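You operate a simulated robot arm through the tools that you are given. There is no shell and no other tool. Be economical: measure what you need, move in short steps, check, and stop when the job is done.

You are at the controls of a simulated two-armed robot. One attempt, no reset.

## Task
Pick up the white filter panel labelled "medium" from the service table with one hand, pass it to the other hand and put it on the drying oven top.

The check looks at the end state, three seconds after you hand in, the way a careful person would. Anything else that was tipped, shoved, dropped, spilled or broken makes it a failure.

## Robot
Two 7-joint arms with two-finger parallel grippers on one trunk, on a base that drives. Base frame: it is fixed to the floor where the robot stands at the start and does not move with it; the origin is under the middle of the robot, x ahead of it, y to its left, z up; the surface under the hand at the start is at about z = 0.86. Readings come in m, rad, newtons and seconds.
The left shoulder is at the start at [0.07, 0.188, 1.227], the right one opposite. With the tool pointing down near the work surface each hand reaches from about 0.28 to 0.8 m from the robot's upright axis, wherever it stands, measured 20 degrees to its own side. Places, roughly: drying oven top [-3.3, -1.5, 1.6]. Payload 3.91 kg a hand.
The TCP of each hand is the grasp point between the finger pads, 0.03 m short of the fingertips. In the tool frame z runs along the fingers and y along their closing line. The gripper opens to 0.11 m. The fingers are 0.02 m wide and 0.01 m thick; the gripper's body (0.048 by 0.112 m) begins 0.055 m behind the TCP.
Orientation is that of the tool frame in the base frame, as [roll, pitch, yaw] about the fixed x, y, z axes, in that order (R = Rz(yaw) Ry(pitch) Rx(roll)). With the fingers straight down and closing along the base's y, the tool's x points along the base's -x, its y along +y and its z along -z.

## Interface
- The arms move only by the tool nudge_tool. It takes "left_deltas", "right_deltas" or both (then of equal length, played together; a hand with none holds still); each is a list of rows, each an object (a shift or turn left out is 0, a gripper value left out holds the last) with "delta_pos": the shift along the tool's x, y, z in mm, a list of three; "turn": the turn, a rotation vector about the tool's x, y, z in degrees, a list of three; "jaw": the opening in per cent of the stroke, from 0 (shut) to 100 (fully open). In form: [{"delta_pos": [x, y, z], "turn": [rx, ry, rz], "jaw": jaw}, ...]. A call has 1 to 10 rows; each row shifts and turns the commanded pose from where the row before left it, along the tool's axes as they then stand. Rows are played at 5 a second. More than 0.05 m and 0.15 rad between two rows, or a gripper value outside its range, and nothing of the call is played. Where a pose cannot be reached the arm comes as near as it can. A force on the tool above 40 N (or 10 N above the force at the start of the call, whichever is more), or a blocked arm, ends the call early, and 0.2 s more pass. The fingers move at their own pace (about 0.072 m/s each) and stop on an object; they squeeze with about 23 N. The grip force told is the motor's: it shows also when the fingers shut on nothing. Time passes only in rows, and 0.2 s behind the last, so rows that do not move let the fingers close. The reply holds the time, the measured pose of the TCP, the force on the tool along the base axes, the opening and the grip force, in the units named above and with some noise, with the torque about the TCP (base axes, N m) and any sound that the robot's microphone picked up.
- Cameras (640 x 400 px; columns grow to the right, rows downward): "scene" is now at [0.1356, 0.0131, 1.4459]; the picture's right is [0.15, -0.99, 0.00], its down [-0.65, -0.10, -0.76] and it looks along [0.75, 0.11, -0.65] (base axes); focal length 254 px, centre (320, 200). "left" rides on the left gripper at [0.072, -0.017, -0.103] in its tool frame; the picture's right is [0.23, 0.97, 0.00], its down [-0.76, 0.18, -0.62] and it looks along [-0.61, 0.14, 0.78] (tool axes); focal length 222 px, centre (320, 200). "right" rides on the right gripper at [0.072, 0.017, -0.103] in its tool frame; the picture's right is [-0.23, 0.97, 0.00], its down [-0.76, -0.18, -0.62] and it looks along [-0.61, -0.14, 0.78] (tool axes); focal length 222 px, centre (320, 200). There is no depth. A picture from a camera that has moved, and an enlarged one, comes with that camera's place and axes in the base frame and with its lens.
- get_image(camera): a new picture of that camera. It takes no simulated time.
- move_column(by): slides the trunk up (or, below 0, down) by that many m; the arms and the scene camera ride with it, the base frame stays. It gives what a move gives, with no picture.
- base_move(legs): drives the robot by 1 to 6 legs, each [ahead, turn to the left] in m and rad, along the robot's own axes; the way and the turn of a leg run together, so that a leg with both is an arc; at most 1.5 m and 3.142 rad a leg. The arms and the cameras ride along, it lands a little off, and it stops where it bumps. It gives what a move gives.
- turn_head(pan, tilt): turns the head with the scene camera to pan (to the left, within 1.501 rad either way) and tilt (down, from -0.506 to 1.204), counted from straight ahead of the robot. It gives what a move gives.
- inspect(camera, box): a new picture of the part [left, top, right, bottom] of that camera's present view, enlarged. It takes no simulated time.
- job_done(): hands the job in; it is judged then, once.

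Go step by step. Nothing tells you exact positions but the pictures and the camera data: compare them with the known pose of the tool, close in by small moves and look again before you grip or let go. The budget is 120 turns and 88 pictures, counting those below and the enlarged ones. Unless the task says otherwise, let go and move clear before handing in, and close with one line.

The tools are called after ">>>" as a command line: name --argument value ..., lists and objects as JSON in quotes. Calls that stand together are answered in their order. nudge_tool: Moves the arms, as the interface text tells. Its arguments: {"type":"object","properties":{"left_deltas":{"type":"array","items":{"type":"object","properties":{"delta_pos":{"type":"array","items":{"type":"number"}},"turn":{"type":"array","items":{"type":"number"}},"jaw":{"type":"number"}}}},"right_deltas":{"type":"array","items":{"type":"object","properties":{"delta_pos":{"type":"array","items":{"type":"number"}},"turn":{"type":"array","items":{"type":"number"}},"jaw":{"type":"number"}}}}},"required":[]} The other tools are called the same way: move_column (by) slides the trunk up or down; base_move (legs) drives the base; turn_head (pan, tilt) turns the head that bears the scene camera; get_image (camera) takes a picture; inspect (camera, box) takes an enlarged picture of a part of a camera's view; job_done () hands the job in.

At the start:

```text
clock: 0.0
left_ee_pos: [0.5266, 0.3514, 1.2377]
left_orientation: [3.141, 0.0, 3.141]
left_wrist_force: [0.0, 1.2, -0.1]
left_moment: [-0.01, 0.0, 0.02]
left_grip_width: 0.1101
left_grip_force: 0.0
right_ee_pos: [0.4497, -0.0795, 1.2705]
right_orientation: [-3.141, -0.001, 3.141]
right_wrist_force: [-0.1, 0.4, -0.2]
right_moment: [0.01, -0.01, -0.02]
right_grip_width: 0.11
right_grip_force: 0.1
trunk travel left (down, up): [-0.737, 0.203]
robot x, y, heading: [-0.0017, 0.0002, -0.004]
head pan, tilt: [0.152, 0.712]
```

scene: 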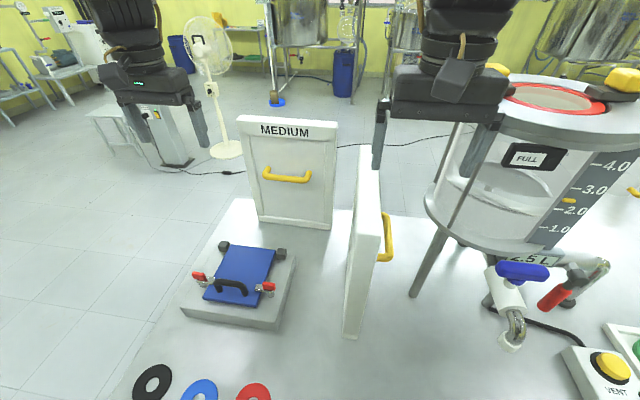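
right: 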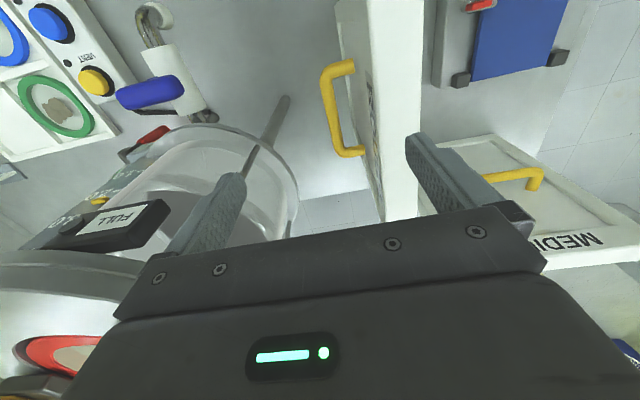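
left: 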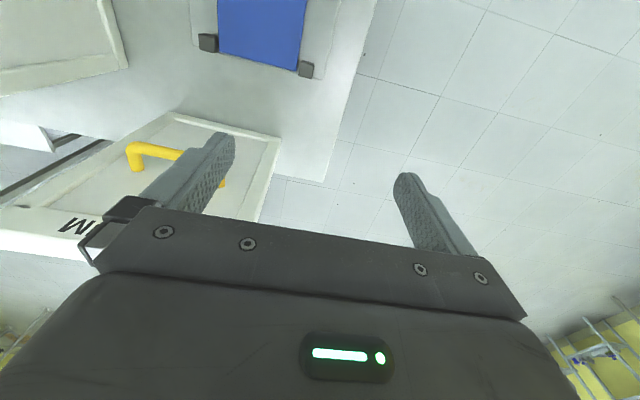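

I see the MEDIUM panel standing upright at about x 0.68, y 0.06–0.30, with its top near z 1.2, and a second panel edge-on to its right. I'll look closer and also look around toward the oven.

>>> inspect --camera "scene" --box '[220, 100, 420, 350]'

>>> turn_head --pan -1.5 --tilt 0.1

>>> get_image --camera "scene"

```text
1.60 times, centred on (320, 225) of scene
camera zoom: at [0.1356, 0.0131, 1.4459], right [0.15, -0.99, 0.0], down [-0.65, -0.1, -0.76], along [0.75, 0.11, -0.65], focal length 407 px, centre (320, 160)
```

zoom: 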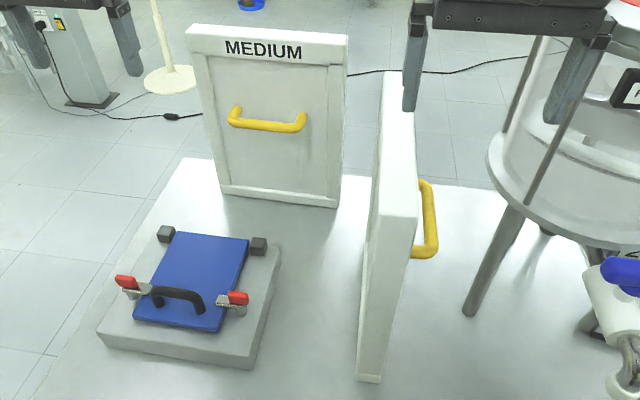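

```text
clock: 1.7
left_ee_pos: [0.5256, 0.3519, 1.2383]
left_orientation: [-3.141, -0.001, -3.141]
left_wrist_force: [-0.1, 0.1, 0.0]
left_moment: [-0.01, 0.0, 0.02]
left_grip_width: 0.11
left_grip_force: 0.1
right_ee_pos: [0.4501, -0.0795, 1.2701]
right_orientation: [3.141, -0.002, -3.141]
right_wrist_force: [0.8, 0.2, -0.4]
right_moment: [-0.03, 0.03, -0.01]
right_grip_width: 0.1101
right_grip_force: 0.0
trunk travel left (down, up): [-0.737, 0.203]
robot x, y, heading: [0.001, 0.0014, 0.004]
head pan, tilt: [-1.499, 0.099]
```

```text
83 pictures are left
camera scene: at [0.0587, -0.0914, 1.5017], right [-1.0, -0.07, 0.0], down [-0.01, 0.1, -0.99], along [0.07, -0.99, -0.1], focal length 254 px, centre (320, 200)
```

scene: 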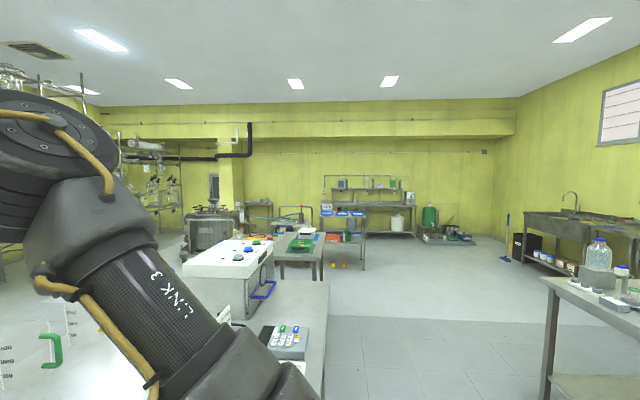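

The oven isn't in view yet, as it is behind me. I plan to grip the panel's top edge with the left hand, fingers closing along x, so first I raise the left hand and turn it 90°. The head goes back to the panel.

>>> nudge_tool --left_deltas '[{"delta_pos": [0, 0, -40]}, {"delta_pos": [0, 0, -40], "turn": [0, 0, 8.2]}, {"turn": [0, 0, 8.2]}, {"turn": [0, 0, 8.2]}, {"turn": [0, 0, 8.2]}, {"turn": [0, 0, 8.2]}, {"turn": [0, 0, 8.2]}, {"turn": [0, 0, 8.2]}, {"turn": [0, 0, 8.2]}, {"turn": [0, 0, 8.2]}]'

>>> turn_head --pan 0.15 --tilt 0.6

>>> get_image --camera "scene"

```text
clock: 3.9
left_ee_pos: [0.523, 0.348, 1.3109]
left_orientation: [3.14, 0.0, 1.851]
left_wrist_force: [-0.4, -0.2, 0.5]
left_moment: [0.0, -0.02, -0.02]
left_grip_width: 0.1101
left_grip_force: 0.1
left hand out of reach, approached as far as the arm can: row 2
right_ee_pos: [0.4501, -0.0802, 1.2699]
right_orientation: [3.141, 0.0, 3.141]
right_wrist_force: [-0.8, 0.3, -0.4]
right_moment: [0.0, 0.01, 0.05]
right_grip_width: 0.1101
right_grip_force: 0.0
trunk travel left (down, up): [-0.737, 0.203]
robot x, y, heading: [0.0, -0.0001, -0.004]
head pan, tilt: [-1.499, 0.099]
```

```text
clock: 5.6
left_ee_pos: [0.5228, 0.3484, 1.3099]
left_orientation: [3.138, -0.002, 1.852]
left_wrist_force: [0.8, -0.2, -0.4]
left_moment: [0.01, -0.01, 0.01]
left_grip_width: 0.1098
left_grip_force: 0.1
right_ee_pos: [0.4494, -0.0797, 1.2709]
right_orientation: [3.141, -0.001, -3.141]
right_wrist_force: [0.2, -0.7, -0.7]
right_moment: [0.01, -0.01, -0.01]
right_grip_width: 0.1099
right_grip_force: 0.0
trunk travel left (down, up): [-0.737, 0.203]
robot x, y, heading: [-0.0032, -0.0044, -0.003]
head pan, tilt: [0.15, 0.6]
```

```text
82 pictures are left
camera scene: at [0.1395, 0.0135, 1.4556], right [0.15, -0.99, 0.0], down [-0.56, -0.08, -0.83], along [0.82, 0.12, -0.56], focal length 254 px, centre (320, 200)
```

scene: 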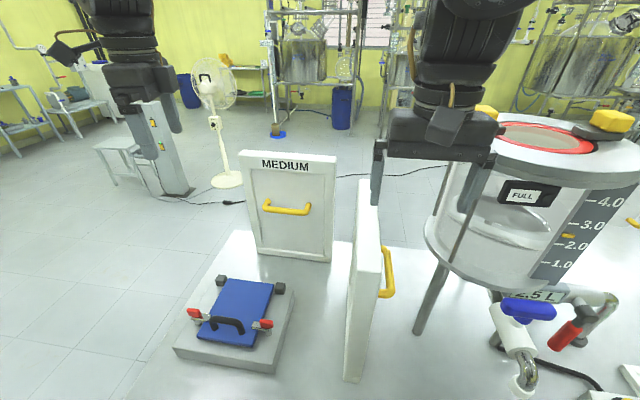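

The tool-down reach tops out around 1.31 here, so I'll raise the trunk 0.1 m. Then I finish the turn and bring the left hand over the panel's top, and look with its camera.

>>> move_column --by 0.1

>>> nudge_tool --left_deltas '[{"turn": [0, 0, 8.1]}, {"turn": [0, 0, 8]}, {"delta_pos": [-34, 32, 0]}, {"delta_pos": [-34, 32, 0]}, {"delta_pos": [-34, 32, 0]}, {"delta_pos": [-34, 32, 10]}, {"delta_pos": [-34, 32, 20]}]'

>>> get_image --camera "left"

>>> get_image --camera "scene"

```text
clock: 6.9
left_ee_pos: [0.5233, 0.3481, 1.4108]
left_orientation: [3.139, -0.001, 1.853]
left_wrist_force: [-0.6, 0.5, 0.6]
left_moment: [-0.04, 0.04, 0.01]
left_grip_width: 0.1101
left_grip_force: 0.1
right_ee_pos: [0.4511, -0.0796, 1.3708]
right_orientation: [3.141, -0.001, -3.141]
right_wrist_force: [0.1, 0.1, 0.6]
right_moment: [-0.02, 0.03, 0.02]
right_grip_width: 0.1101
right_grip_force: 0.1
trunk travel left (down, up): [-0.837, 0.103]
robot x, y, heading: [-0.0005, 0.0004, -0.0]
head pan, tilt: [0.15, 0.6]
```

```text
refused: row 7 steps farther than a row can; nothing moved
```

```text
81 pictures are left
camera left: at [0.4853, 0.4124, 1.5141], right [0.87, 0.49, 0.0], down [0.38, -0.68, 0.62], along [0.31, -0.54, -0.78], focal length 222 px, centre (320, 200)
```

left: 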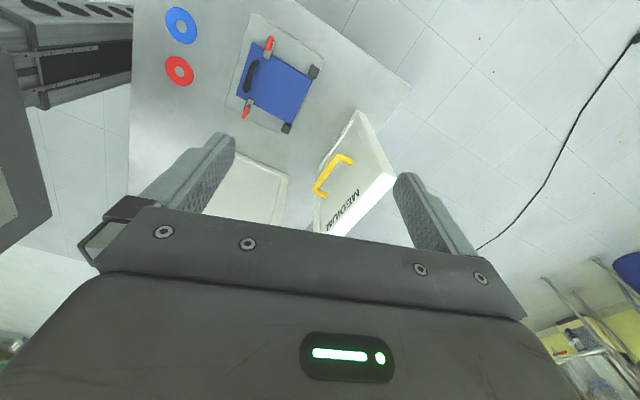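

```text
80 pictures are left
camera scene: at [0.1395, 0.0136, 1.5555], right [0.15, -0.99, 0.0], down [-0.56, -0.08, -0.82], along [0.82, 0.12, -0.57], focal length 254 px, centre (320, 200)
```

scene: 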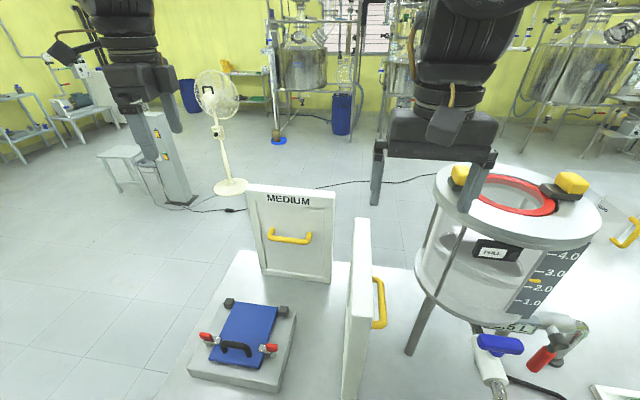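

Nothing moved because one row was too long. I'm repeating it with shorter steps.

>>> nudge_tool --left_deltas '[{"turn": [0, 0, 8.1]}, {"turn": [0, 0, 8]}, {"delta_pos": [-34, 32, 0]}, {"delta_pos": [-34, 32, 0]}, {"delta_pos": [-34, 32, 0]}, {"delta_pos": [-34, 32, 10]}, {"delta_pos": [-34, 32, 10]}]'

>>> get_image --camera "left"

>>> inspect --camera "scene" --box '[220, 140, 380, 300]'

```text
clock: 8.5
left_ee_pos: [0.6161, 0.1842, 1.3704]
left_orientation: [3.136, -0.003, 1.574]
left_wrist_force: [-0.2, 0.4, -0.2]
left_moment: [-0.01, 0.02, -0.01]
left_grip_width: 0.1098
left_grip_force: 0.1
left hand out of reach, approached as far as the arm can: row 4, 5, 6, 7
right_ee_pos: [0.4522, -0.0822, 1.3698]
right_orientation: [3.139, -0.001, -3.141]
right_wrist_force: [0.5, 0.0, -1.1]
right_moment: [0.02, 0.0, -0.01]
right_grip_width: 0.1101
right_grip_force: 0.1
trunk travel left (down, up): [-0.837, 0.103]
robot x, y, heading: [0.0009, 0.0013, -0.006]
head pan, tilt: [0.15, 0.6]
```

```text
79 pictures are left
camera left: at [0.5976, 0.2564, 1.4729], right [0.97, 0.23, 0.01], down [0.18, -0.76, 0.62], along [0.15, -0.6, -0.78], focal length 222 px, centre (320, 200)
```

left: 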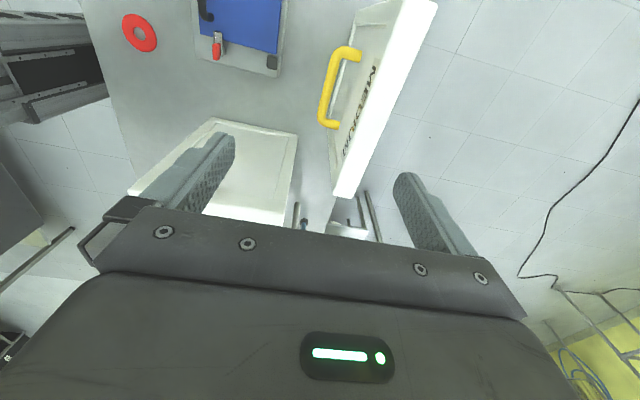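

```text
2.50 times, centred on (300, 220) of scene
camera zoom: at [0.1409, 0.011, 1.5555], right [0.15, -0.99, 0.0], down [-0.56, -0.08, -0.82], along [0.82, 0.12, -0.57], focal length 636 px, centre (370, 150)
```

zoom: 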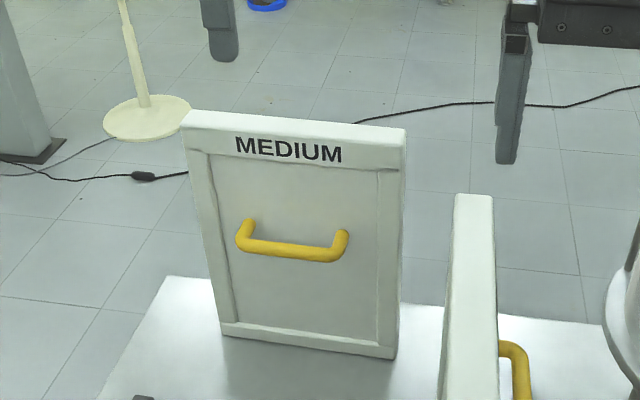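

The panel's top face runs x ≈ 0.666–0.70 and y ≈ 0.06–0.295 at z ≈ 1.21. I lower a little, with the tips still above the panel, and see where the arm ends up.

>>> nudge_tool --left_deltas '[{"delta_pos": [0, 0, 35]}, {"delta_pos": [0, 0, 35]}, {}]'

```text
clock: 9.3
left_ee_pos: [0.6134, 0.1866, 1.3012]
left_orientation: [3.139, 0.0, 1.573]
left_wrist_force: [0.4, 0.0, 0.2]
left_moment: [0.03, 0.0, -0.02]
left_grip_width: 0.1102
left_grip_force: 0.0
right_ee_pos: [0.4488, -0.0819, 1.3712]
right_orientation: [3.141, 0.001, -3.141]
right_wrist_force: [0.4, 0.5, 0.3]
right_moment: [0.01, 0.01, -0.03]
right_grip_width: 0.1101
right_grip_force: 0.1
trunk travel left (down, up): [-0.837, 0.103]
robot x, y, heading: [-0.0001, 0.0017, -0.001]
head pan, tilt: [0.15, 0.6]
```

Commands start from the measured pose, so I now shift toward x 0.683, y 0.177 with the tips above the panel.

>>> nudge_tool --left_deltas '[{"delta_pos": [-5, 35, 0]}, {"delta_pos": [-5, 35, 0]}, {}]'

>>> get_image --camera "left"

```text
clock: 10.1
left_ee_pos: [0.6525, 0.1819, 1.3]
left_orientation: [3.137, 0.001, 1.573]
left_wrist_force: [-0.1, 0.1, -0.3]
left_moment: [-0.06, -0.03, -0.01]
left_grip_width: 0.1101
left_grip_force: 0.1
left hand out of reach, approached as far as the arm can: row 2
right_ee_pos: [0.4472, -0.0777, 1.3719]
right_orientation: [-3.138, 0.0, 3.141]
right_wrist_force: [-0.4, 0.3, 0.0]
right_moment: [-0.03, -0.02, -0.02]
right_grip_width: 0.11
right_grip_force: 0.1
trunk travel left (down, up): [-0.837, 0.103]
robot x, y, heading: [-0.0012, 0.0024, -0.002]
head pan, tilt: [0.15, 0.6]
```

```text
77 pictures are left
camera left: at [0.6348, 0.2535, 1.4036], right [0.97, 0.23, 0.0], down [0.18, -0.76, 0.63], along [0.15, -0.61, -0.78], focal length 222 px, centre (320, 200)
```

left: 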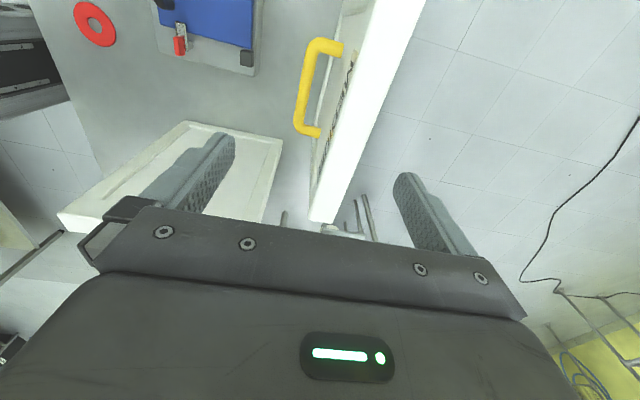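

The fingers already nearly straddle the panel. I lower a bit more, with the tips still above the top, and then go further forward.

>>> nudge_tool --left_deltas '[{"delta_pos": [0, 0, 36]}, {"delta_pos": [-5, 30, 0]}, {}]'

>>> get_image --camera "left"

```text
clock: 10.9
left_ee_pos: [0.6701, 0.1722, 1.2639]
left_orientation: [3.139, -0.001, 1.572]
left_wrist_force: [0.5, 0.0, 0.3]
left_moment: [0.0, 0.01, -0.03]
left_grip_width: 0.11
left_grip_force: 0.0
left hand out of reach, approached as far as the arm can: row 2
right_ee_pos: [0.4499, -0.0799, 1.3719]
right_orientation: [-3.141, 0.0, 3.141]
right_wrist_force: [-0.5, 0.6, -0.3]
right_moment: [0.01, 0.01, -0.02]
right_grip_width: 0.1102
right_grip_force: 0.1
trunk travel left (down, up): [-0.837, 0.103]
robot x, y, heading: [-0.0006, 0.0014, 0.001]
head pan, tilt: [0.15, 0.6]
```

```text
76 pictures are left
camera left: at [0.6527, 0.2451, 1.3659], right [0.97, 0.23, 0.0], down [0.18, -0.76, 0.62], along [0.15, -0.61, -0.78], focal length 222 px, centre (320, 200)
```

left: 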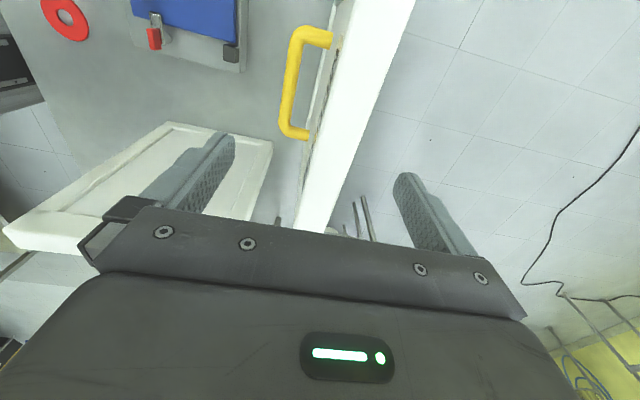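

The panel sits between the fingers as computed (centre x ≈ 0.683). I lower to TCP z ≈ 1.185 while centring in x, then check.

>>> nudge_tool --left_deltas '[{"delta_pos": [2, 6, 26]}, {"delta_pos": [2, 6, 26]}, {"delta_pos": [0, 3, 27]}, {}]'

>>> get_image --camera "left"

>>> get_image --camera "scene"

```text
clock: 11.9
left_ee_pos: [0.6865, 0.1783, 1.182]
left_orientation: [3.139, -0.001, 1.572]
left_wrist_force: [0.6, 0.2, 0.2]
left_moment: [-0.01, 0.0, 0.02]
left_grip_width: 0.1101
left_grip_force: 0.1
right_ee_pos: [0.4503, -0.0798, 1.3702]
right_orientation: [3.14, 0.001, -3.14]
right_wrist_force: [-0.4, 0.5, -0.1]
right_moment: [0.0, 0.01, 0.0]
right_grip_width: 0.1101
right_grip_force: 0.0
trunk travel left (down, up): [-0.837, 0.103]
robot x, y, heading: [0.0019, 0.0002, -0.002]
head pan, tilt: [0.15, 0.6]
```

```text
75 pictures are left
camera left: at [0.6688, 0.2497, 1.2857], right [0.97, 0.23, 0.0], down [0.18, -0.76, 0.62], along [0.14, -0.61, -0.78], focal length 222 px, centre (320, 200)
```

left: 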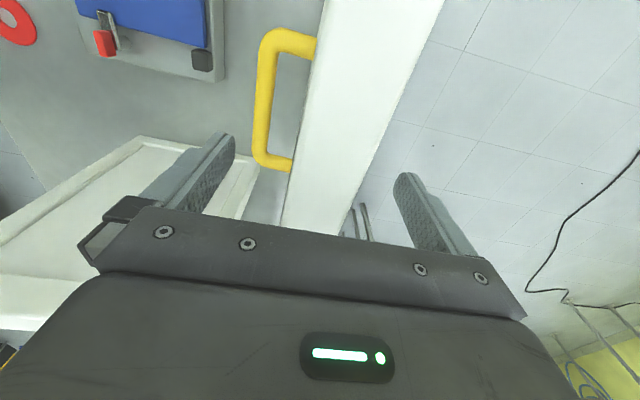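

```text
74 pictures are left
camera scene: at [0.1393, 0.0133, 1.5556], right [0.15, -0.99, 0.0], down [-0.56, -0.08, -0.83], along [0.82, 0.12, -0.56], focal length 254 px, centre (320, 200)
```

scene: 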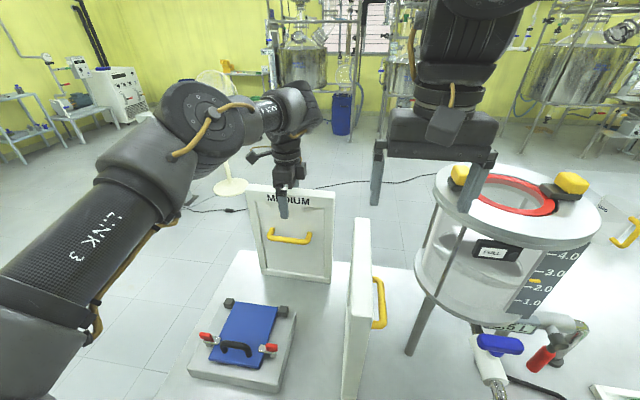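

The fingers straddle the top rail at about the middle. I close the left gripper.

>>> nudge_tool --left_deltas '[{"jaw": 50}, {"jaw": 0}, {"jaw": 0}, {"jaw": 0}, {"jaw": 0}, {"jaw": 0}]'

```text
clock: 13.3
left_ee_pos: [0.6853, 0.1775, 1.1838]
left_orientation: [3.14, -0.001, 1.572]
left_wrist_force: [-0.6, -0.7, -0.1]
left_moment: [-0.08, 0.11, 0.0]
left_grip_width: 0.0341
left_grip_force: 22.8
right_ee_pos: [0.4498, -0.0801, 1.3713]
right_orientation: [3.141, 0.001, 3.142]
right_wrist_force: [-1.1, 0.8, 0.8]
right_moment: [0.0, -0.05, -0.02]
right_grip_width: 0.1101
right_grip_force: 0.1
trunk travel left (down, up): [-0.837, 0.103]
robot x, y, heading: [0.0017, -0.0024, 0.004]
head pan, tilt: [0.15, 0.6]
```

Gripped at a 34 mm width. I lift a little to feel the weight.

>>> nudge_tool --left_deltas '[{"delta_pos": [0, 0, -10]}, {"delta_pos": [0, 0, -20]}, {}]'

>>> get_image --camera "scene"

```text
clock: 14.1
left_ee_pos: [0.6872, 0.1788, 1.2128]
left_orientation: [3.139, -0.002, 1.573]
left_wrist_force: [-0.8, -0.6, -3.9]
left_moment: [-0.02, 0.01, -0.01]
left_grip_width: 0.0338
left_grip_force: 22.2
right_ee_pos: [0.4507, -0.0804, 1.3706]
right_orientation: [-3.14, 0.001, 3.14]
right_wrist_force: [-0.1, 0.2, 0.2]
right_moment: [0.03, -0.01, 0.01]
right_grip_width: 0.1101
right_grip_force: 0.0
trunk travel left (down, up): [-0.837, 0.103]
robot x, y, heading: [-0.0024, 0.0033, 0.004]
head pan, tilt: [0.15, 0.6]
```

```text
73 pictures are left
camera scene: at [0.1404, 0.0138, 1.5555], right [0.15, -0.99, 0.0], down [-0.56, -0.08, -0.82], along [0.82, 0.12, -0.57], focal length 254 px, centre (320, 200)
```

scene: 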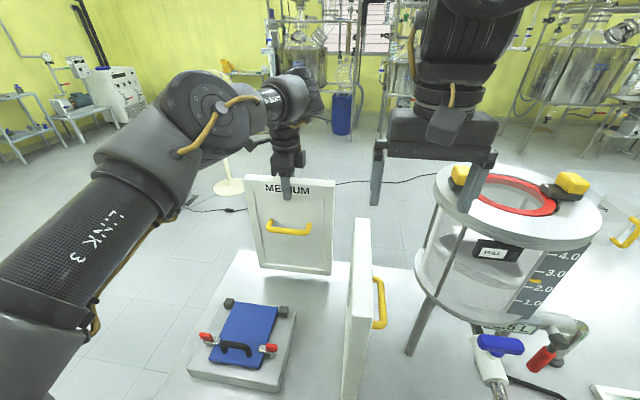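

Weight is only about 4 N and the panel lifted cleanly. I raise the trunk fully, then raise the hand and shift it a bit left, clear of the table objects.

>>> move_column --by 0.1

>>> nudge_tool --left_deltas '[{"delta_pos": [5, -20, -40]}, {"delta_pos": [15, -20, -40]}, {"delta_pos": [20, -20, -35]}, {"delta_pos": [20, -20, -30]}, {}]'

>>> get_image --camera "scene"

```text
clock: 15.5
left_ee_pos: [0.6872, 0.178, 1.314]
left_orientation: [3.14, -0.001, 1.573]
left_wrist_force: [0.0, 0.6, -4.2]
left_moment: [-0.01, -0.02, 0.05]
left_grip_width: 0.0338
left_grip_force: 23.5
right_ee_pos: [0.4515, -0.0803, 1.471]
right_orientation: [3.141, 0.001, -3.141]
right_wrist_force: [0.4, 0.2, -0.3]
right_moment: [0.01, 0.02, -0.03]
right_grip_width: 0.11
right_grip_force: 0.0
trunk travel left (down, up): [-0.937, 0.003]
robot x, y, heading: [-0.0002, -0.0013, -0.003]
head pan, tilt: [0.15, 0.6]
```

```text
clock: 16.7
left_ee_pos: [0.6046, 0.2367, 1.4589]
left_orientation: [3.138, -0.001, 1.573]
left_wrist_force: [0.7, 1.2, -3.4]
left_moment: [0.0, 0.01, 0.0]
left_grip_width: 0.0339
left_grip_force: 22.7
right_ee_pos: [0.4505, -0.0806, 1.4707]
right_orientation: [-3.141, 0.0, -3.141]
right_wrist_force: [1.0, 0.9, -0.5]
right_moment: [0.01, -0.01, 0.0]
right_grip_width: 0.11
right_grip_force: 0.1
trunk travel left (down, up): [-0.937, 0.003]
robot x, y, heading: [0.0007, 0.0017, -0.004]
head pan, tilt: [0.15, 0.6]
```

```text
72 pictures are left
camera scene: at [0.1394, 0.0134, 1.6556], right [0.15, -0.99, 0.0], down [-0.56, -0.08, -0.82], along [0.82, 0.12, -0.57], focal length 254 px, centre (320, 200)
```

scene: 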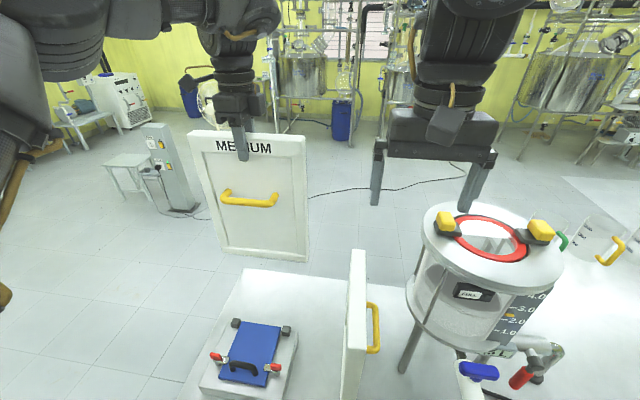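

The panel is clear of everything on the table. Before backing off I check the left-rear.

>>> turn_head --pan 1.5 --tilt 0.35

>>> get_image --camera "scene"

>>> turn_head --pan -1.5 --tilt 0.45

>>> get_image --camera "scene"

```text
clock: 18.2
left_ee_pos: [0.6067, 0.2362, 1.4574]
left_orientation: [3.141, 0.0, 1.573]
left_wrist_force: [-0.3, 0.9, -3.8]
left_moment: [-0.02, 0.02, -0.02]
left_grip_width: 0.0336
left_grip_force: 23.1
right_ee_pos: [0.4516, -0.0792, 1.4703]
right_orientation: [-3.141, 0.001, 3.141]
right_wrist_force: [-0.3, 0.7, 0.3]
right_moment: [0.0, 0.04, -0.03]
right_grip_width: 0.1099
right_grip_force: 0.2
trunk travel left (down, up): [-0.937, 0.003]
robot x, y, heading: [0.0003, 0.002, 0.001]
head pan, tilt: [1.499, 0.351]
```

```text
71 pictures are left
camera scene: at [0.0598, 0.0932, 1.6783], right [1.0, -0.07, 0.0], down [-0.03, -0.34, -0.94], along [0.07, 0.94, -0.34], focal length 254 px, centre (320, 200)
```

scene: 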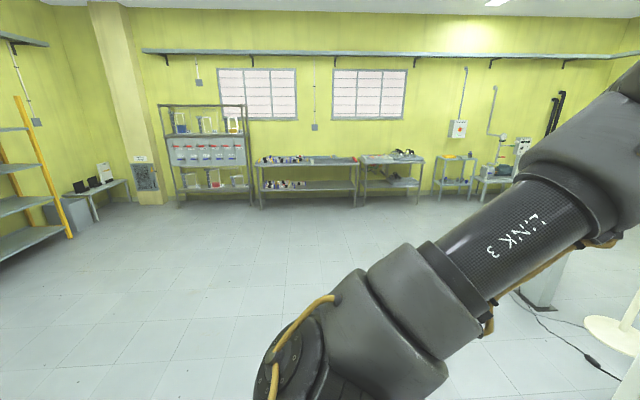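

```text
clock: 20.8
left_ee_pos: [0.606, 0.2377, 1.4579]
left_orientation: [3.139, 0.0, 1.575]
left_wrist_force: [-0.7, 0.0, -3.6]
left_moment: [-0.01, 0.0, 0.01]
left_grip_width: 0.0341
left_grip_force: 23.0
right_ee_pos: [0.4519, -0.079, 1.4706]
right_orientation: [3.141, -0.002, 3.141]
right_wrist_force: [0.6, -0.3, 0.0]
right_moment: [-0.02, -0.01, -0.01]
right_grip_width: 0.11
right_grip_force: 0.1
trunk travel left (down, up): [-0.937, 0.003]
robot x, y, heading: [0.0003, 0.0017, 0.004]
head pan, tilt: [-1.499, 0.45]
```

```text
70 pictures are left
camera scene: at [0.0593, -0.0912, 1.6691], right [-1.0, -0.07, 0.0], down [-0.03, 0.43, -0.9], along [0.06, -0.9, -0.44], focal length 254 px, centre (320, 200)
```

scene: 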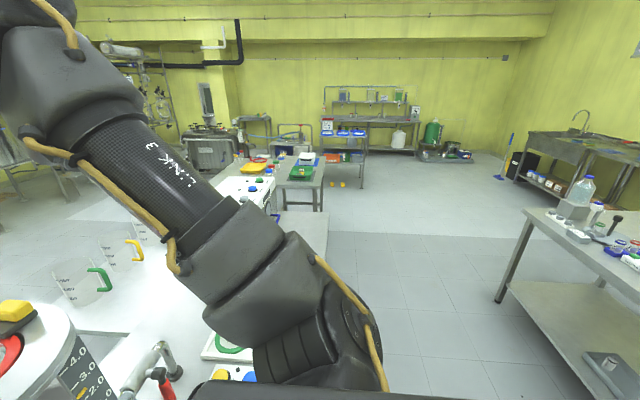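

Space behind and to the left is free, with a bench at right-rear (x < -1.16, y < -0.9). I back up 0.45 m, turn left about 150°, and then look toward the oven.

>>> base_move --legs '[[-0.45, 0], [0, 1.3], [0, 1.3]]'

>>> turn_head --pan 0.9 --tilt 0.25

>>> get_image --camera "scene"

```text
clock: 29.9
left_ee_pos: [-1.0887, 0.0981, 1.4591]
left_orientation: [3.138, -0.001, -2.094]
left_wrist_force: [0.5, -0.5, -3.1]
left_moment: [-0.05, 0.0, -0.03]
left_grip_width: 0.0338
left_grip_force: 22.9
right_ee_pos: [-0.7963, 0.2951, 1.4703]
right_orientation: [-3.141, -0.001, -0.524]
right_wrist_force: [-0.2, 1.3, -0.2]
right_moment: [0.01, 0.05, 0.0]
right_grip_width: 0.1099
right_grip_force: 0.1
trunk travel left (down, up): [-0.937, 0.003]
robot x, y, heading: [-0.4452, -0.0004, 2.615]
head pan, tilt: [-1.499, 0.45]
```

```text
clock: 32.1
left_ee_pos: [-1.0885, 0.098, 1.4579]
left_orientation: [3.139, 0.001, -2.094]
left_wrist_force: [-0.4, -0.2, -4.4]
left_moment: [-0.01, 0.03, -0.03]
left_grip_width: 0.0337
left_grip_force: 23.0
right_ee_pos: [-0.7957, 0.2946, 1.4706]
right_orientation: [3.142, 0.0, -0.522]
right_wrist_force: [-0.2, -1.4, -0.2]
right_moment: [0.02, 0.0, -0.02]
right_grip_width: 0.11
right_grip_force: 0.2
trunk travel left (down, up): [-0.937, 0.003]
robot x, y, heading: [-0.4428, -0.0017, 2.619]
head pan, tilt: [0.901, 0.25]
```

```text
69 pictures are left
camera scene: at [-0.575, -0.0092, 1.6877], right [-0.37, 0.93, 0.0], down [0.23, 0.09, -0.97], along [-0.9, -0.36, -0.25], focal length 254 px, centre (320, 200)
```

scene: 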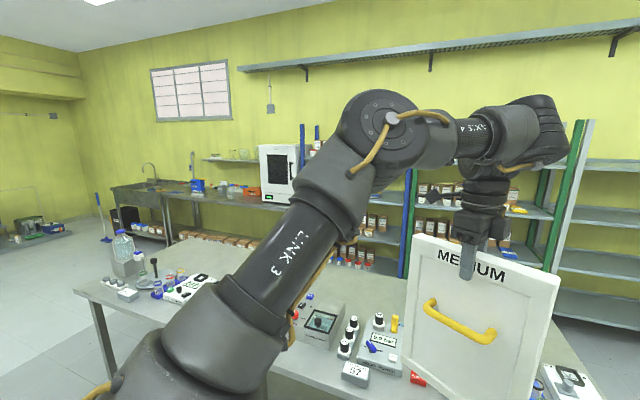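

The island bench (x -1.87…-1.16, y -1.65…0.6) stands between me and the white oven on the far bench (~[-3.3, -1.6]). I'll turn to face -y along the aisle, look, and then do the handover in open space.

>>> base_move --legs '[[0, 1.05], [0, 1.05]]'

>>> turn_head --pan 0 --tilt 0.4

>>> get_image --camera "scene"

```text
clock: 37.9
left_ee_pos: [-0.1996, -0.6015, 1.4582]
left_orientation: [3.139, 0.0, 0.022]
left_wrist_force: [0.7, -0.5, -4.2]
left_moment: [0.0, 0.0, 0.0]
left_grip_width: 0.0338
left_grip_force: 23.2
right_ee_pos: [-0.518, -0.4524, 1.4714]
right_orientation: [3.139, -0.001, 1.59]
right_wrist_force: [0.0, 0.0, -0.4]
right_moment: [-0.01, -0.02, -0.01]
right_grip_width: 0.1099
right_grip_force: 0.0
trunk travel left (down, up): [-0.937, 0.003]
robot x, y, heading: [-0.4458, -0.0042, -1.555]
head pan, tilt: [0.901, 0.25]
```

```text
clock: 39.1
left_ee_pos: [-0.1976, -0.6029, 1.4588]
left_orientation: [3.14, 0.0, 0.021]
left_wrist_force: [0.6, 0.1, -4.0]
left_moment: [0.01, -0.01, 0.01]
left_grip_width: 0.0338
left_grip_force: 22.4
right_ee_pos: [-0.5165, -0.4523, 1.4717]
right_orientation: [3.141, 0.0, 1.59]
right_wrist_force: [-0.2, -0.1, -0.5]
right_moment: [0.01, 0.05, -0.02]
right_grip_width: 0.1101
right_grip_force: 0.0
trunk travel left (down, up): [-0.937, 0.003]
robot x, y, heading: [-0.4496, -0.0021, -1.553]
head pan, tilt: [0.0, 0.4]
```

```text
68 pictures are left
camera scene: at [-0.4411, -0.1435, 1.6737], right [-1.0, -0.02, 0.0], down [-0.01, 0.39, -0.92], along [0.02, -0.92, -0.39], focal length 254 px, centre (320, 200)
```

scene: 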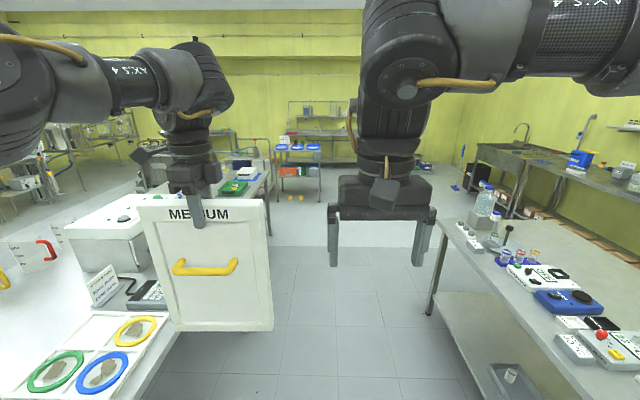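

Facing the aisle, the panel hangs free of everything. Now I prepare the handover: the left hand yaws the panel so one side edge faces me, while the right hand pitches up to point forward and moves out of the way.

>>> nudge_tool --left_deltas '[{"turn": [0, 0, -8.5]}, {"turn": [0, 0, -8.5]}, {"turn": [0, 0, -8.5]}, {"turn": [0, 0, -8.5]}, {"turn": [0, 0, -8.5]}, {"turn": [0, 0, -8.5]}, {"turn": [0, 0, -8.5]}, {"turn": [0, 0, -8.5]}, {"turn": [0, 0, -8.5]}, {"turn": [0, 0, -8.5]}]' --right_deltas '[{"delta_pos": [0, -20, 0], "turn": [0, -8.5, 0]}, {"delta_pos": [0, -20, 0], "turn": [0, -8.5, 0]}, {"delta_pos": [0, -20, 0], "turn": [0, -8.5, 0]}, {"delta_pos": [0, -20, 0], "turn": [0, -8.5, 0]}, {"delta_pos": [0, -20, 0], "turn": [0, -8.5, 0]}, {"delta_pos": [0, -20, 0], "turn": [0, -8.5, 0]}, {"delta_pos": [0, -20, 0], "turn": [0, -8.5, 0]}, {"delta_pos": [0, -10, 0], "turn": [0, -8.5, 0]}, {"delta_pos": [0, 0, 0], "turn": [0, -8.5, 0]}, {"delta_pos": [0, 0, 0], "turn": [0, -8.5, 0]}]'

>>> get_image --camera "scene"

```text
clock: 41.3
left_ee_pos: [-0.1985, -0.6067, 1.4552]
left_orientation: [3.141, -0.002, 1.503]
left_wrist_force: [0.4, -0.1, -3.8]
left_moment: [0.04, 0.0, -0.01]
left_grip_width: 0.0339
left_grip_force: 22.6
right_ee_pos: [-0.7739, -0.5173, 1.544]
right_orientation: [3.137, 1.477, 1.586]
right_wrist_force: [-0.3, 0.0, -0.1]
right_moment: [-0.03, 0.01, 0.01]
right_grip_width: 0.1103
right_grip_force: 0.1
right hand out of reach, approached as far as the arm can: row 1, 2, 3, 4, 5, 6, 8, 9, 10
trunk travel left (down, up): [-0.937, 0.003]
robot x, y, heading: [-0.4445, 0.0016, -1.554]
head pan, tilt: [0.0, 0.4]
```

```text
67 pictures are left
camera scene: at [-0.4425, -0.1496, 1.6731], right [-1.0, -0.02, 0.0], down [-0.01, 0.39, -0.92], along [0.02, -0.92, -0.39], focal length 254 px, centre (320, 200)
```

scene: 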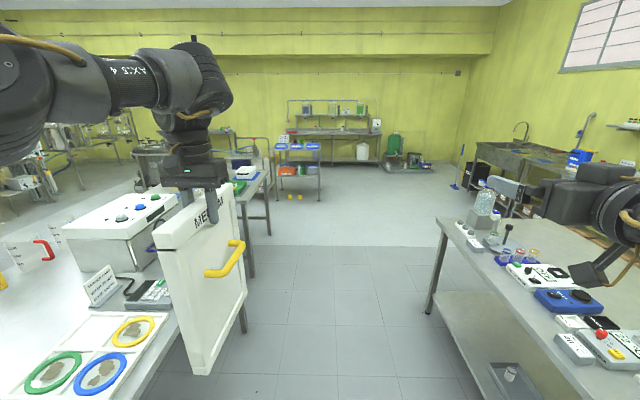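

The poses work. Now I bring the panel toward my midline, finish its yaw, and lower it a bit.

>>> nudge_tool --left_deltas '[{"delta_pos": [0, -40, 15], "turn": [0, 0, -4.8]}, {"delta_pos": [-10, -40, 15]}, {"delta_pos": [-20, -40, 15]}, {"delta_pos": [-20, -20, 10]}, {}]' --right_deltas '[{"turn": [0, -5.4, 0]}, {}, {}, {}, {}]'

>>> get_image --camera "scene"

>>> get_image --camera "right"

```text
clock: 42.5
left_ee_pos: [-0.3358, -0.6398, 1.4027]
left_orientation: [-3.141, 0.003, 1.588]
left_wrist_force: [0.4, -0.4, -2.5]
left_moment: [0.03, 0.01, 0.01]
left_grip_width: 0.0339
left_grip_force: 23.0
left hand out of reach, approached as far as the arm can: row 4
right_ee_pos: [-0.7713, -0.511, 1.5486]
right_orientation: [-0.066, 1.563, -1.618]
right_wrist_force: [0.8, 0.0, -0.1]
right_moment: [0.0, -0.01, 0.0]
right_grip_width: 0.1098
right_grip_force: 0.0
trunk travel left (down, up): [-0.937, 0.003]
robot x, y, heading: [-0.4451, -0.0006, -1.548]
head pan, tilt: [0.0, 0.4]
```

```text
66 pictures are left
camera scene: at [-0.4403, -0.1397, 1.6741], right [-1.0, -0.02, 0.0], down [-0.01, 0.39, -0.92], along [0.02, -0.92, -0.39], focal length 254 px, centre (320, 200)
```

scene: 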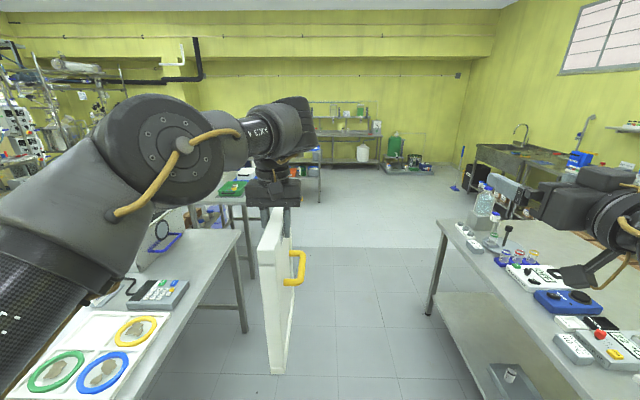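

```text
65 pictures are left
camera right: at [-0.7558, -0.4077, 1.475], right [0.97, 0.02, 0.23], down [-0.19, 0.63, 0.76], along [-0.13, -0.78, 0.61], focal length 222 px, centre (320, 200)
```

right: 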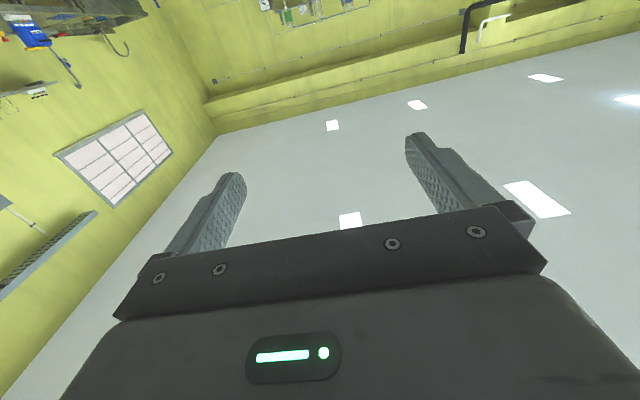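

The panel's near edge is now at about y -0.52, x -0.336, mid-height z ≈ 1.256, with the handle on its right side above mid. I bring the right hand down and across, keeping its tips short of the edge.

>>> nudge_tool --right_deltas '[{"delta_pos": [35, 0, -25]}, {"delta_pos": [35, 0, -25]}, {"delta_pos": [35, 30, 0]}, {"delta_pos": [35, 30, 0]}, {"delta_pos": [35, 30, 0]}, {"delta_pos": [35, 30, 0]}, {"delta_pos": [35, 30, 0]}, {"delta_pos": [35, 30, 0]}, {"delta_pos": [20, 40, 0]}, {"delta_pos": [0, 40, 0]}]'

>>> get_image --camera "scene"

>>> get_image --camera "right"

```text
clock: 44.7
left_ee_pos: [-0.3316, -0.6447, 1.3997]
left_orientation: [-3.139, -0.003, 1.588]
left_wrist_force: [0.8, -0.4, -3.4]
left_moment: [0.0, 0.03, -0.03]
left_grip_width: 0.0341
left_grip_force: 23.4
right_ee_pos: [-0.6404, -0.5474, 1.3993]
right_orientation: [-0.745, 1.564, -2.299]
right_wrist_force: [1.2, -0.8, -0.2]
right_moment: [-0.01, 0.02, -0.04]
right_grip_width: 0.1096
right_grip_force: 0.1
right hand out of reach, approached as far as the arm can: row 1, 2, 3, 4, 5, 6, 7, 8
trunk travel left (down, up): [-0.937, 0.003]
robot x, y, heading: [-0.4463, 0.0027, -1.554]
head pan, tilt: [0.0, 0.4]
```

```text
64 pictures are left
camera scene: at [-0.4351, -0.1466, 1.6734], right [-1.0, -0.02, 0.0], down [-0.01, 0.39, -0.92], along [0.02, -0.92, -0.39], focal length 254 px, centre (320, 200)
```

scene: 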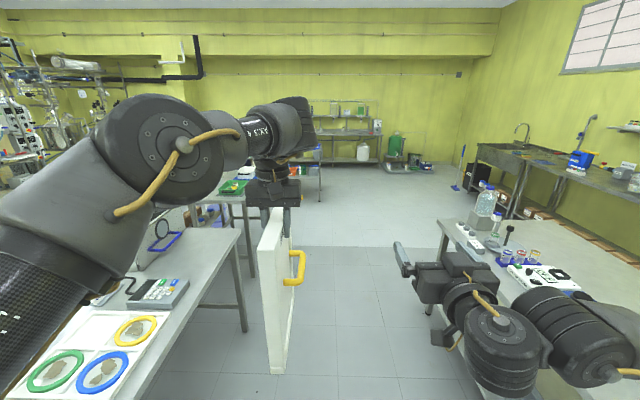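

```text
63 pictures are left
camera right: at [-0.6245, -0.4432, 1.3267], right [0.97, 0.02, 0.22], down [-0.19, 0.62, 0.76], along [-0.12, -0.78, 0.61], focal length 222 px, centre (320, 200)
```

right: 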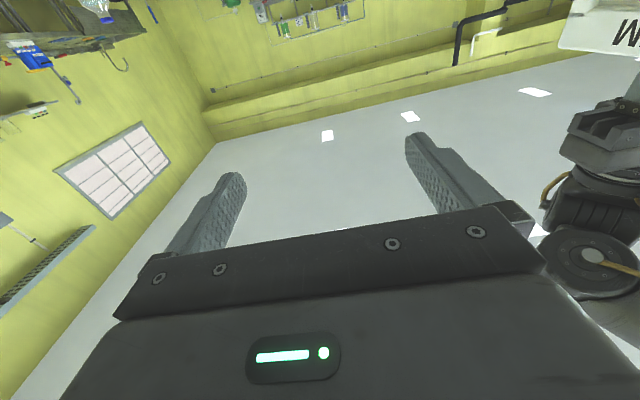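

The right hand cannot point straight ahead so close to the body. I'll yaw both by 45°, with the panel edge turned to face back-right and the right tool pointing forward-left, which suits that arm.

>>> nudge_tool --left_deltas '[{"turn": [0, 0, -8]}, {"turn": [0, 0, -8]}, {"turn": [0, 0, -8]}, {"turn": [0, 0, -8]}, {"turn": [0, 0, -8]}, {"turn": [0, 0, -5]}, {}]' --right_deltas '[{"turn": [-8, 0, 0]}, {"turn": [-8, 0, 0]}, {"turn": [-8, 0, 0]}, {"turn": [-8, 0, 0]}, {"turn": [-8, 0, 0]}, {"turn": [-5, 0, 0]}, {}]'

>>> get_image --camera "scene"

```text
clock: 46.3
left_ee_pos: [-0.339, -0.6384, 1.3994]
left_orientation: [-3.138, 0.001, 2.375]
left_wrist_force: [0.1, -0.5, -4.3]
left_moment: [-0.01, -0.02, 0.0]
left_grip_width: 0.0336
left_grip_force: 23.1
left hand out of reach, approached as far as the arm can: row 6
right_ee_pos: [-0.6323, -0.5437, 1.4053]
right_orientation: [-0.644, 1.563, -1.409]
right_wrist_force: [0.1, 0.5, -0.4]
right_moment: [0.01, -0.01, -0.02]
right_grip_width: 0.11
right_grip_force: 0.2
right hand out of reach, approached as far as the arm can: row 2
trunk travel left (down, up): [-0.937, 0.003]
robot x, y, heading: [-0.4464, -0.0017, -1.555]
head pan, tilt: [0.0, 0.4]
```

```text
62 pictures are left
camera scene: at [-0.4423, -0.1424, 1.6739], right [-1.0, -0.02, 0.0], down [-0.01, 0.39, -0.92], along [0.02, -0.92, -0.39], focal length 254 px, centre (320, 200)
```

scene: 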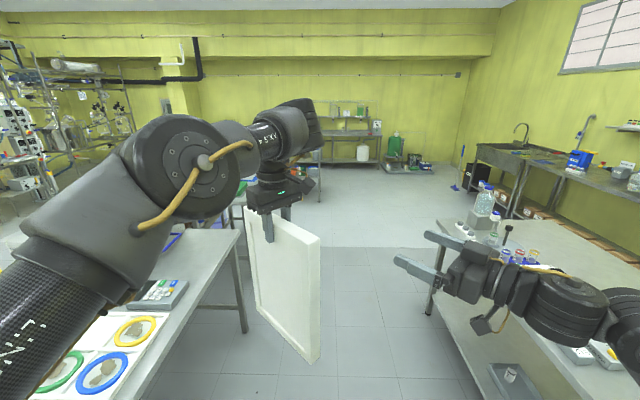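

Both are aligned (tool direction and panel plane both at about -0.766 rad). I move the right hand down and sideways into line with the panel's edge first, staying back.

>>> nudge_tool --right_deltas '[{"delta_pos": [34, 27, 0]}, {"delta_pos": [34, 27, 0]}, {"delta_pos": [34, 27, 0]}, {"delta_pos": [34, 27, 0]}, {"delta_pos": [34, 28, 0]}, {}]'

>>> get_image --camera "right"

>>> get_image --camera "scene"

```text
clock: 47.7
left_ee_pos: [-0.3393, -0.64, 1.3986]
left_orientation: [-3.137, 0.002, 2.371]
left_wrist_force: [0.1, -0.6, -3.1]
left_moment: [0.02, 0.01, -0.02]
left_grip_width: 0.034
left_grip_force: 23.5
right_ee_pos: [-0.5369, -0.447, 1.2345]
right_orientation: [-0.642, 1.564, -1.408]
right_wrist_force: [0.2, -0.6, -0.2]
right_moment: [-0.01, 0.0, 0.01]
right_grip_width: 0.1098
right_grip_force: 0.1
trunk travel left (down, up): [-0.937, 0.003]
robot x, y, heading: [-0.4459, 0.0013, -1.55]
head pan, tilt: [0.0, 0.4]
```

```text
61 pictures are left
camera right: at [-0.5985, -0.3624, 1.162], right [0.68, 0.7, 0.22], down [-0.57, 0.31, 0.76], along [0.46, -0.64, 0.61], focal length 222 px, centre (320, 200)
```

right: 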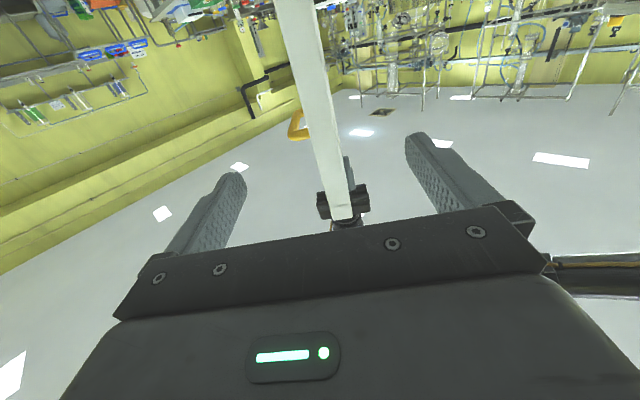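

```text
60 pictures are left
camera scene: at [-0.4417, -0.1439, 1.6737], right [-1.0, -0.02, 0.0], down [-0.01, 0.39, -0.92], along [0.02, -0.92, -0.39], focal length 254 px, centre (320, 200)
```

scene: 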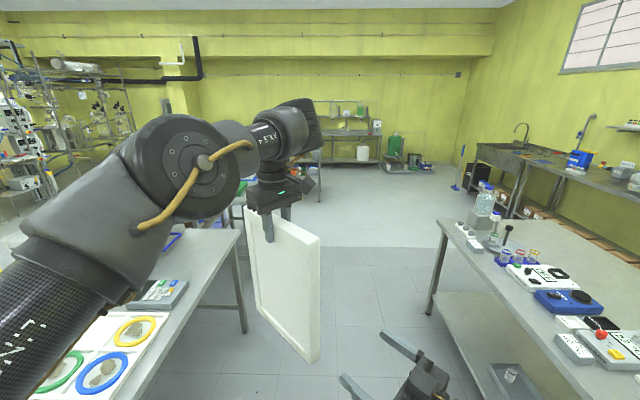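

The panel edge sits centred between the right fingers, about 0.157 m ahead. I advance 0.13 m first and check.

>>> nudge_tool --right_deltas '[{"delta_pos": [0, 0, 45]}, {"delta_pos": [0, 0, 45]}, {"delta_pos": [0, 0, 40]}, {}]'

>>> get_image --camera "right"

>>> get_image --camera "scene"

```text
clock: 48.7
left_ee_pos: [-0.3393, -0.6394, 1.3988]
left_orientation: [-3.136, 0.003, 2.373]
left_wrist_force: [0.2, 0.4, -3.1]
left_moment: [-0.02, 0.01, -0.02]
left_grip_width: 0.0337
left_grip_force: 22.5
right_ee_pos: [-0.4422, -0.5356, 1.2351]
right_orientation: [-0.714, 1.564, -1.482]
right_wrist_force: [0.0, -0.3, -0.3]
right_moment: [-0.01, -0.01, -0.02]
right_grip_width: 0.11
right_grip_force: 0.0
trunk travel left (down, up): [-0.937, 0.003]
robot x, y, heading: [-0.4459, -0.0, -1.55]
head pan, tilt: [0.0, 0.4]
```

```text
59 pictures are left
camera right: at [-0.5033, -0.4529, 1.1617], right [0.68, 0.7, 0.22], down [-0.57, 0.31, 0.76], along [0.46, -0.64, 0.61], focal length 222 px, centre (320, 200)
```

right: 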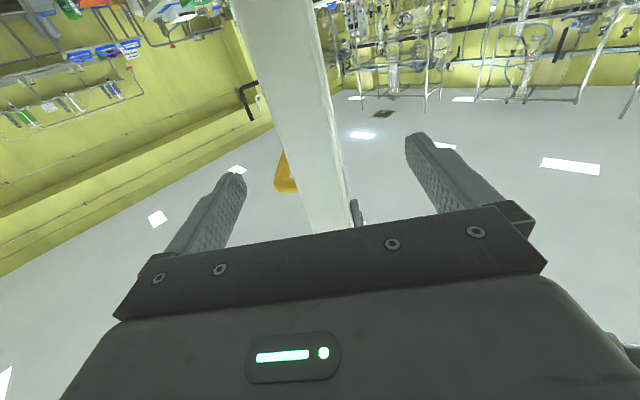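

```text
58 pictures are left
camera scene: at [-0.4418, -0.1427, 1.6738], right [-1.0, -0.02, 0.0], down [-0.01, 0.39, -0.92], along [0.02, -0.92, -0.39], focal length 254 px, centre (320, 200)
```

scene: 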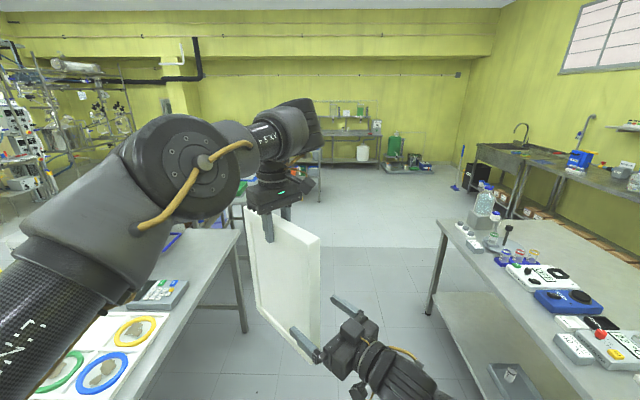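

Aligned. I advance the last 50 mm and close the right gripper.

>>> nudge_tool --right_deltas '[{"delta_pos": [0, 0, 25]}, {"delta_pos": [0, 0, 26]}, {}, {"jaw": 45}, {"jaw": 0}, {"jaw": 0}, {"jaw": 0}, {"jaw": 0}, {"jaw": 0}]'

>>> get_image --camera "right"

>>> get_image --camera "scene"

```text
clock: 50.7
left_ee_pos: [-0.3386, -0.6399, 1.3996]
left_orientation: [-3.138, 0.003, 2.375]
left_wrist_force: [6.6, 10.5, -2.6]
left_moment: [1.12, -0.72, -0.11]
left_grip_width: 0.0341
left_grip_force: 23.1
right_ee_pos: [-0.4052, -0.5731, 1.2353]
right_orientation: [-0.731, 1.565, -1.5]
right_wrist_force: [-6.4, -10.4, -0.2]
right_moment: [0.71, -0.21, -1.01]
right_grip_width: 0.0341
right_grip_force: 22.8
trunk travel left (down, up): [-0.937, 0.003]
robot x, y, heading: [-0.4463, 0.0011, -1.554]
head pan, tilt: [0.0, 0.4]
```

```text
57 pictures are left
camera right: at [-0.4668, -0.4892, 1.1616], right [0.68, 0.7, 0.22], down [-0.57, 0.31, 0.76], along [0.46, -0.64, 0.61], focal length 222 px, centre (320, 200)
```

right: 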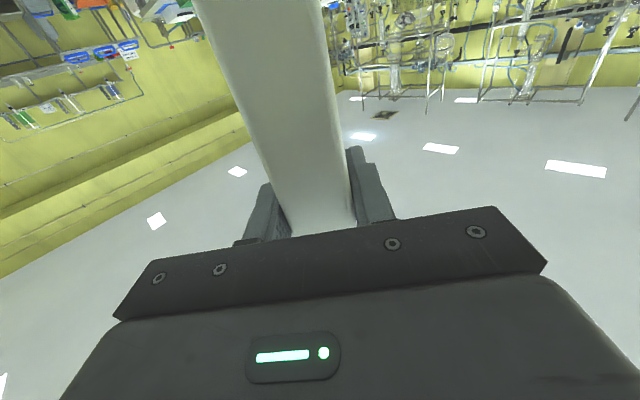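

```text
56 pictures are left
camera scene: at [-0.4413, -0.1435, 1.6737], right [-1.0, -0.02, 0.0], down [-0.01, 0.39, -0.92], along [0.02, -0.92, -0.39], focal length 254 px, centre (320, 200)
```

scene: 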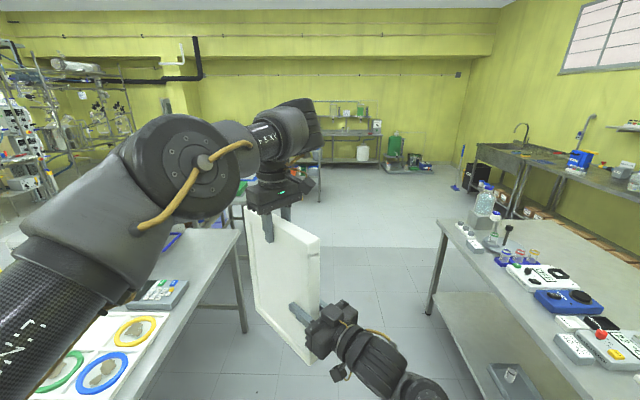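

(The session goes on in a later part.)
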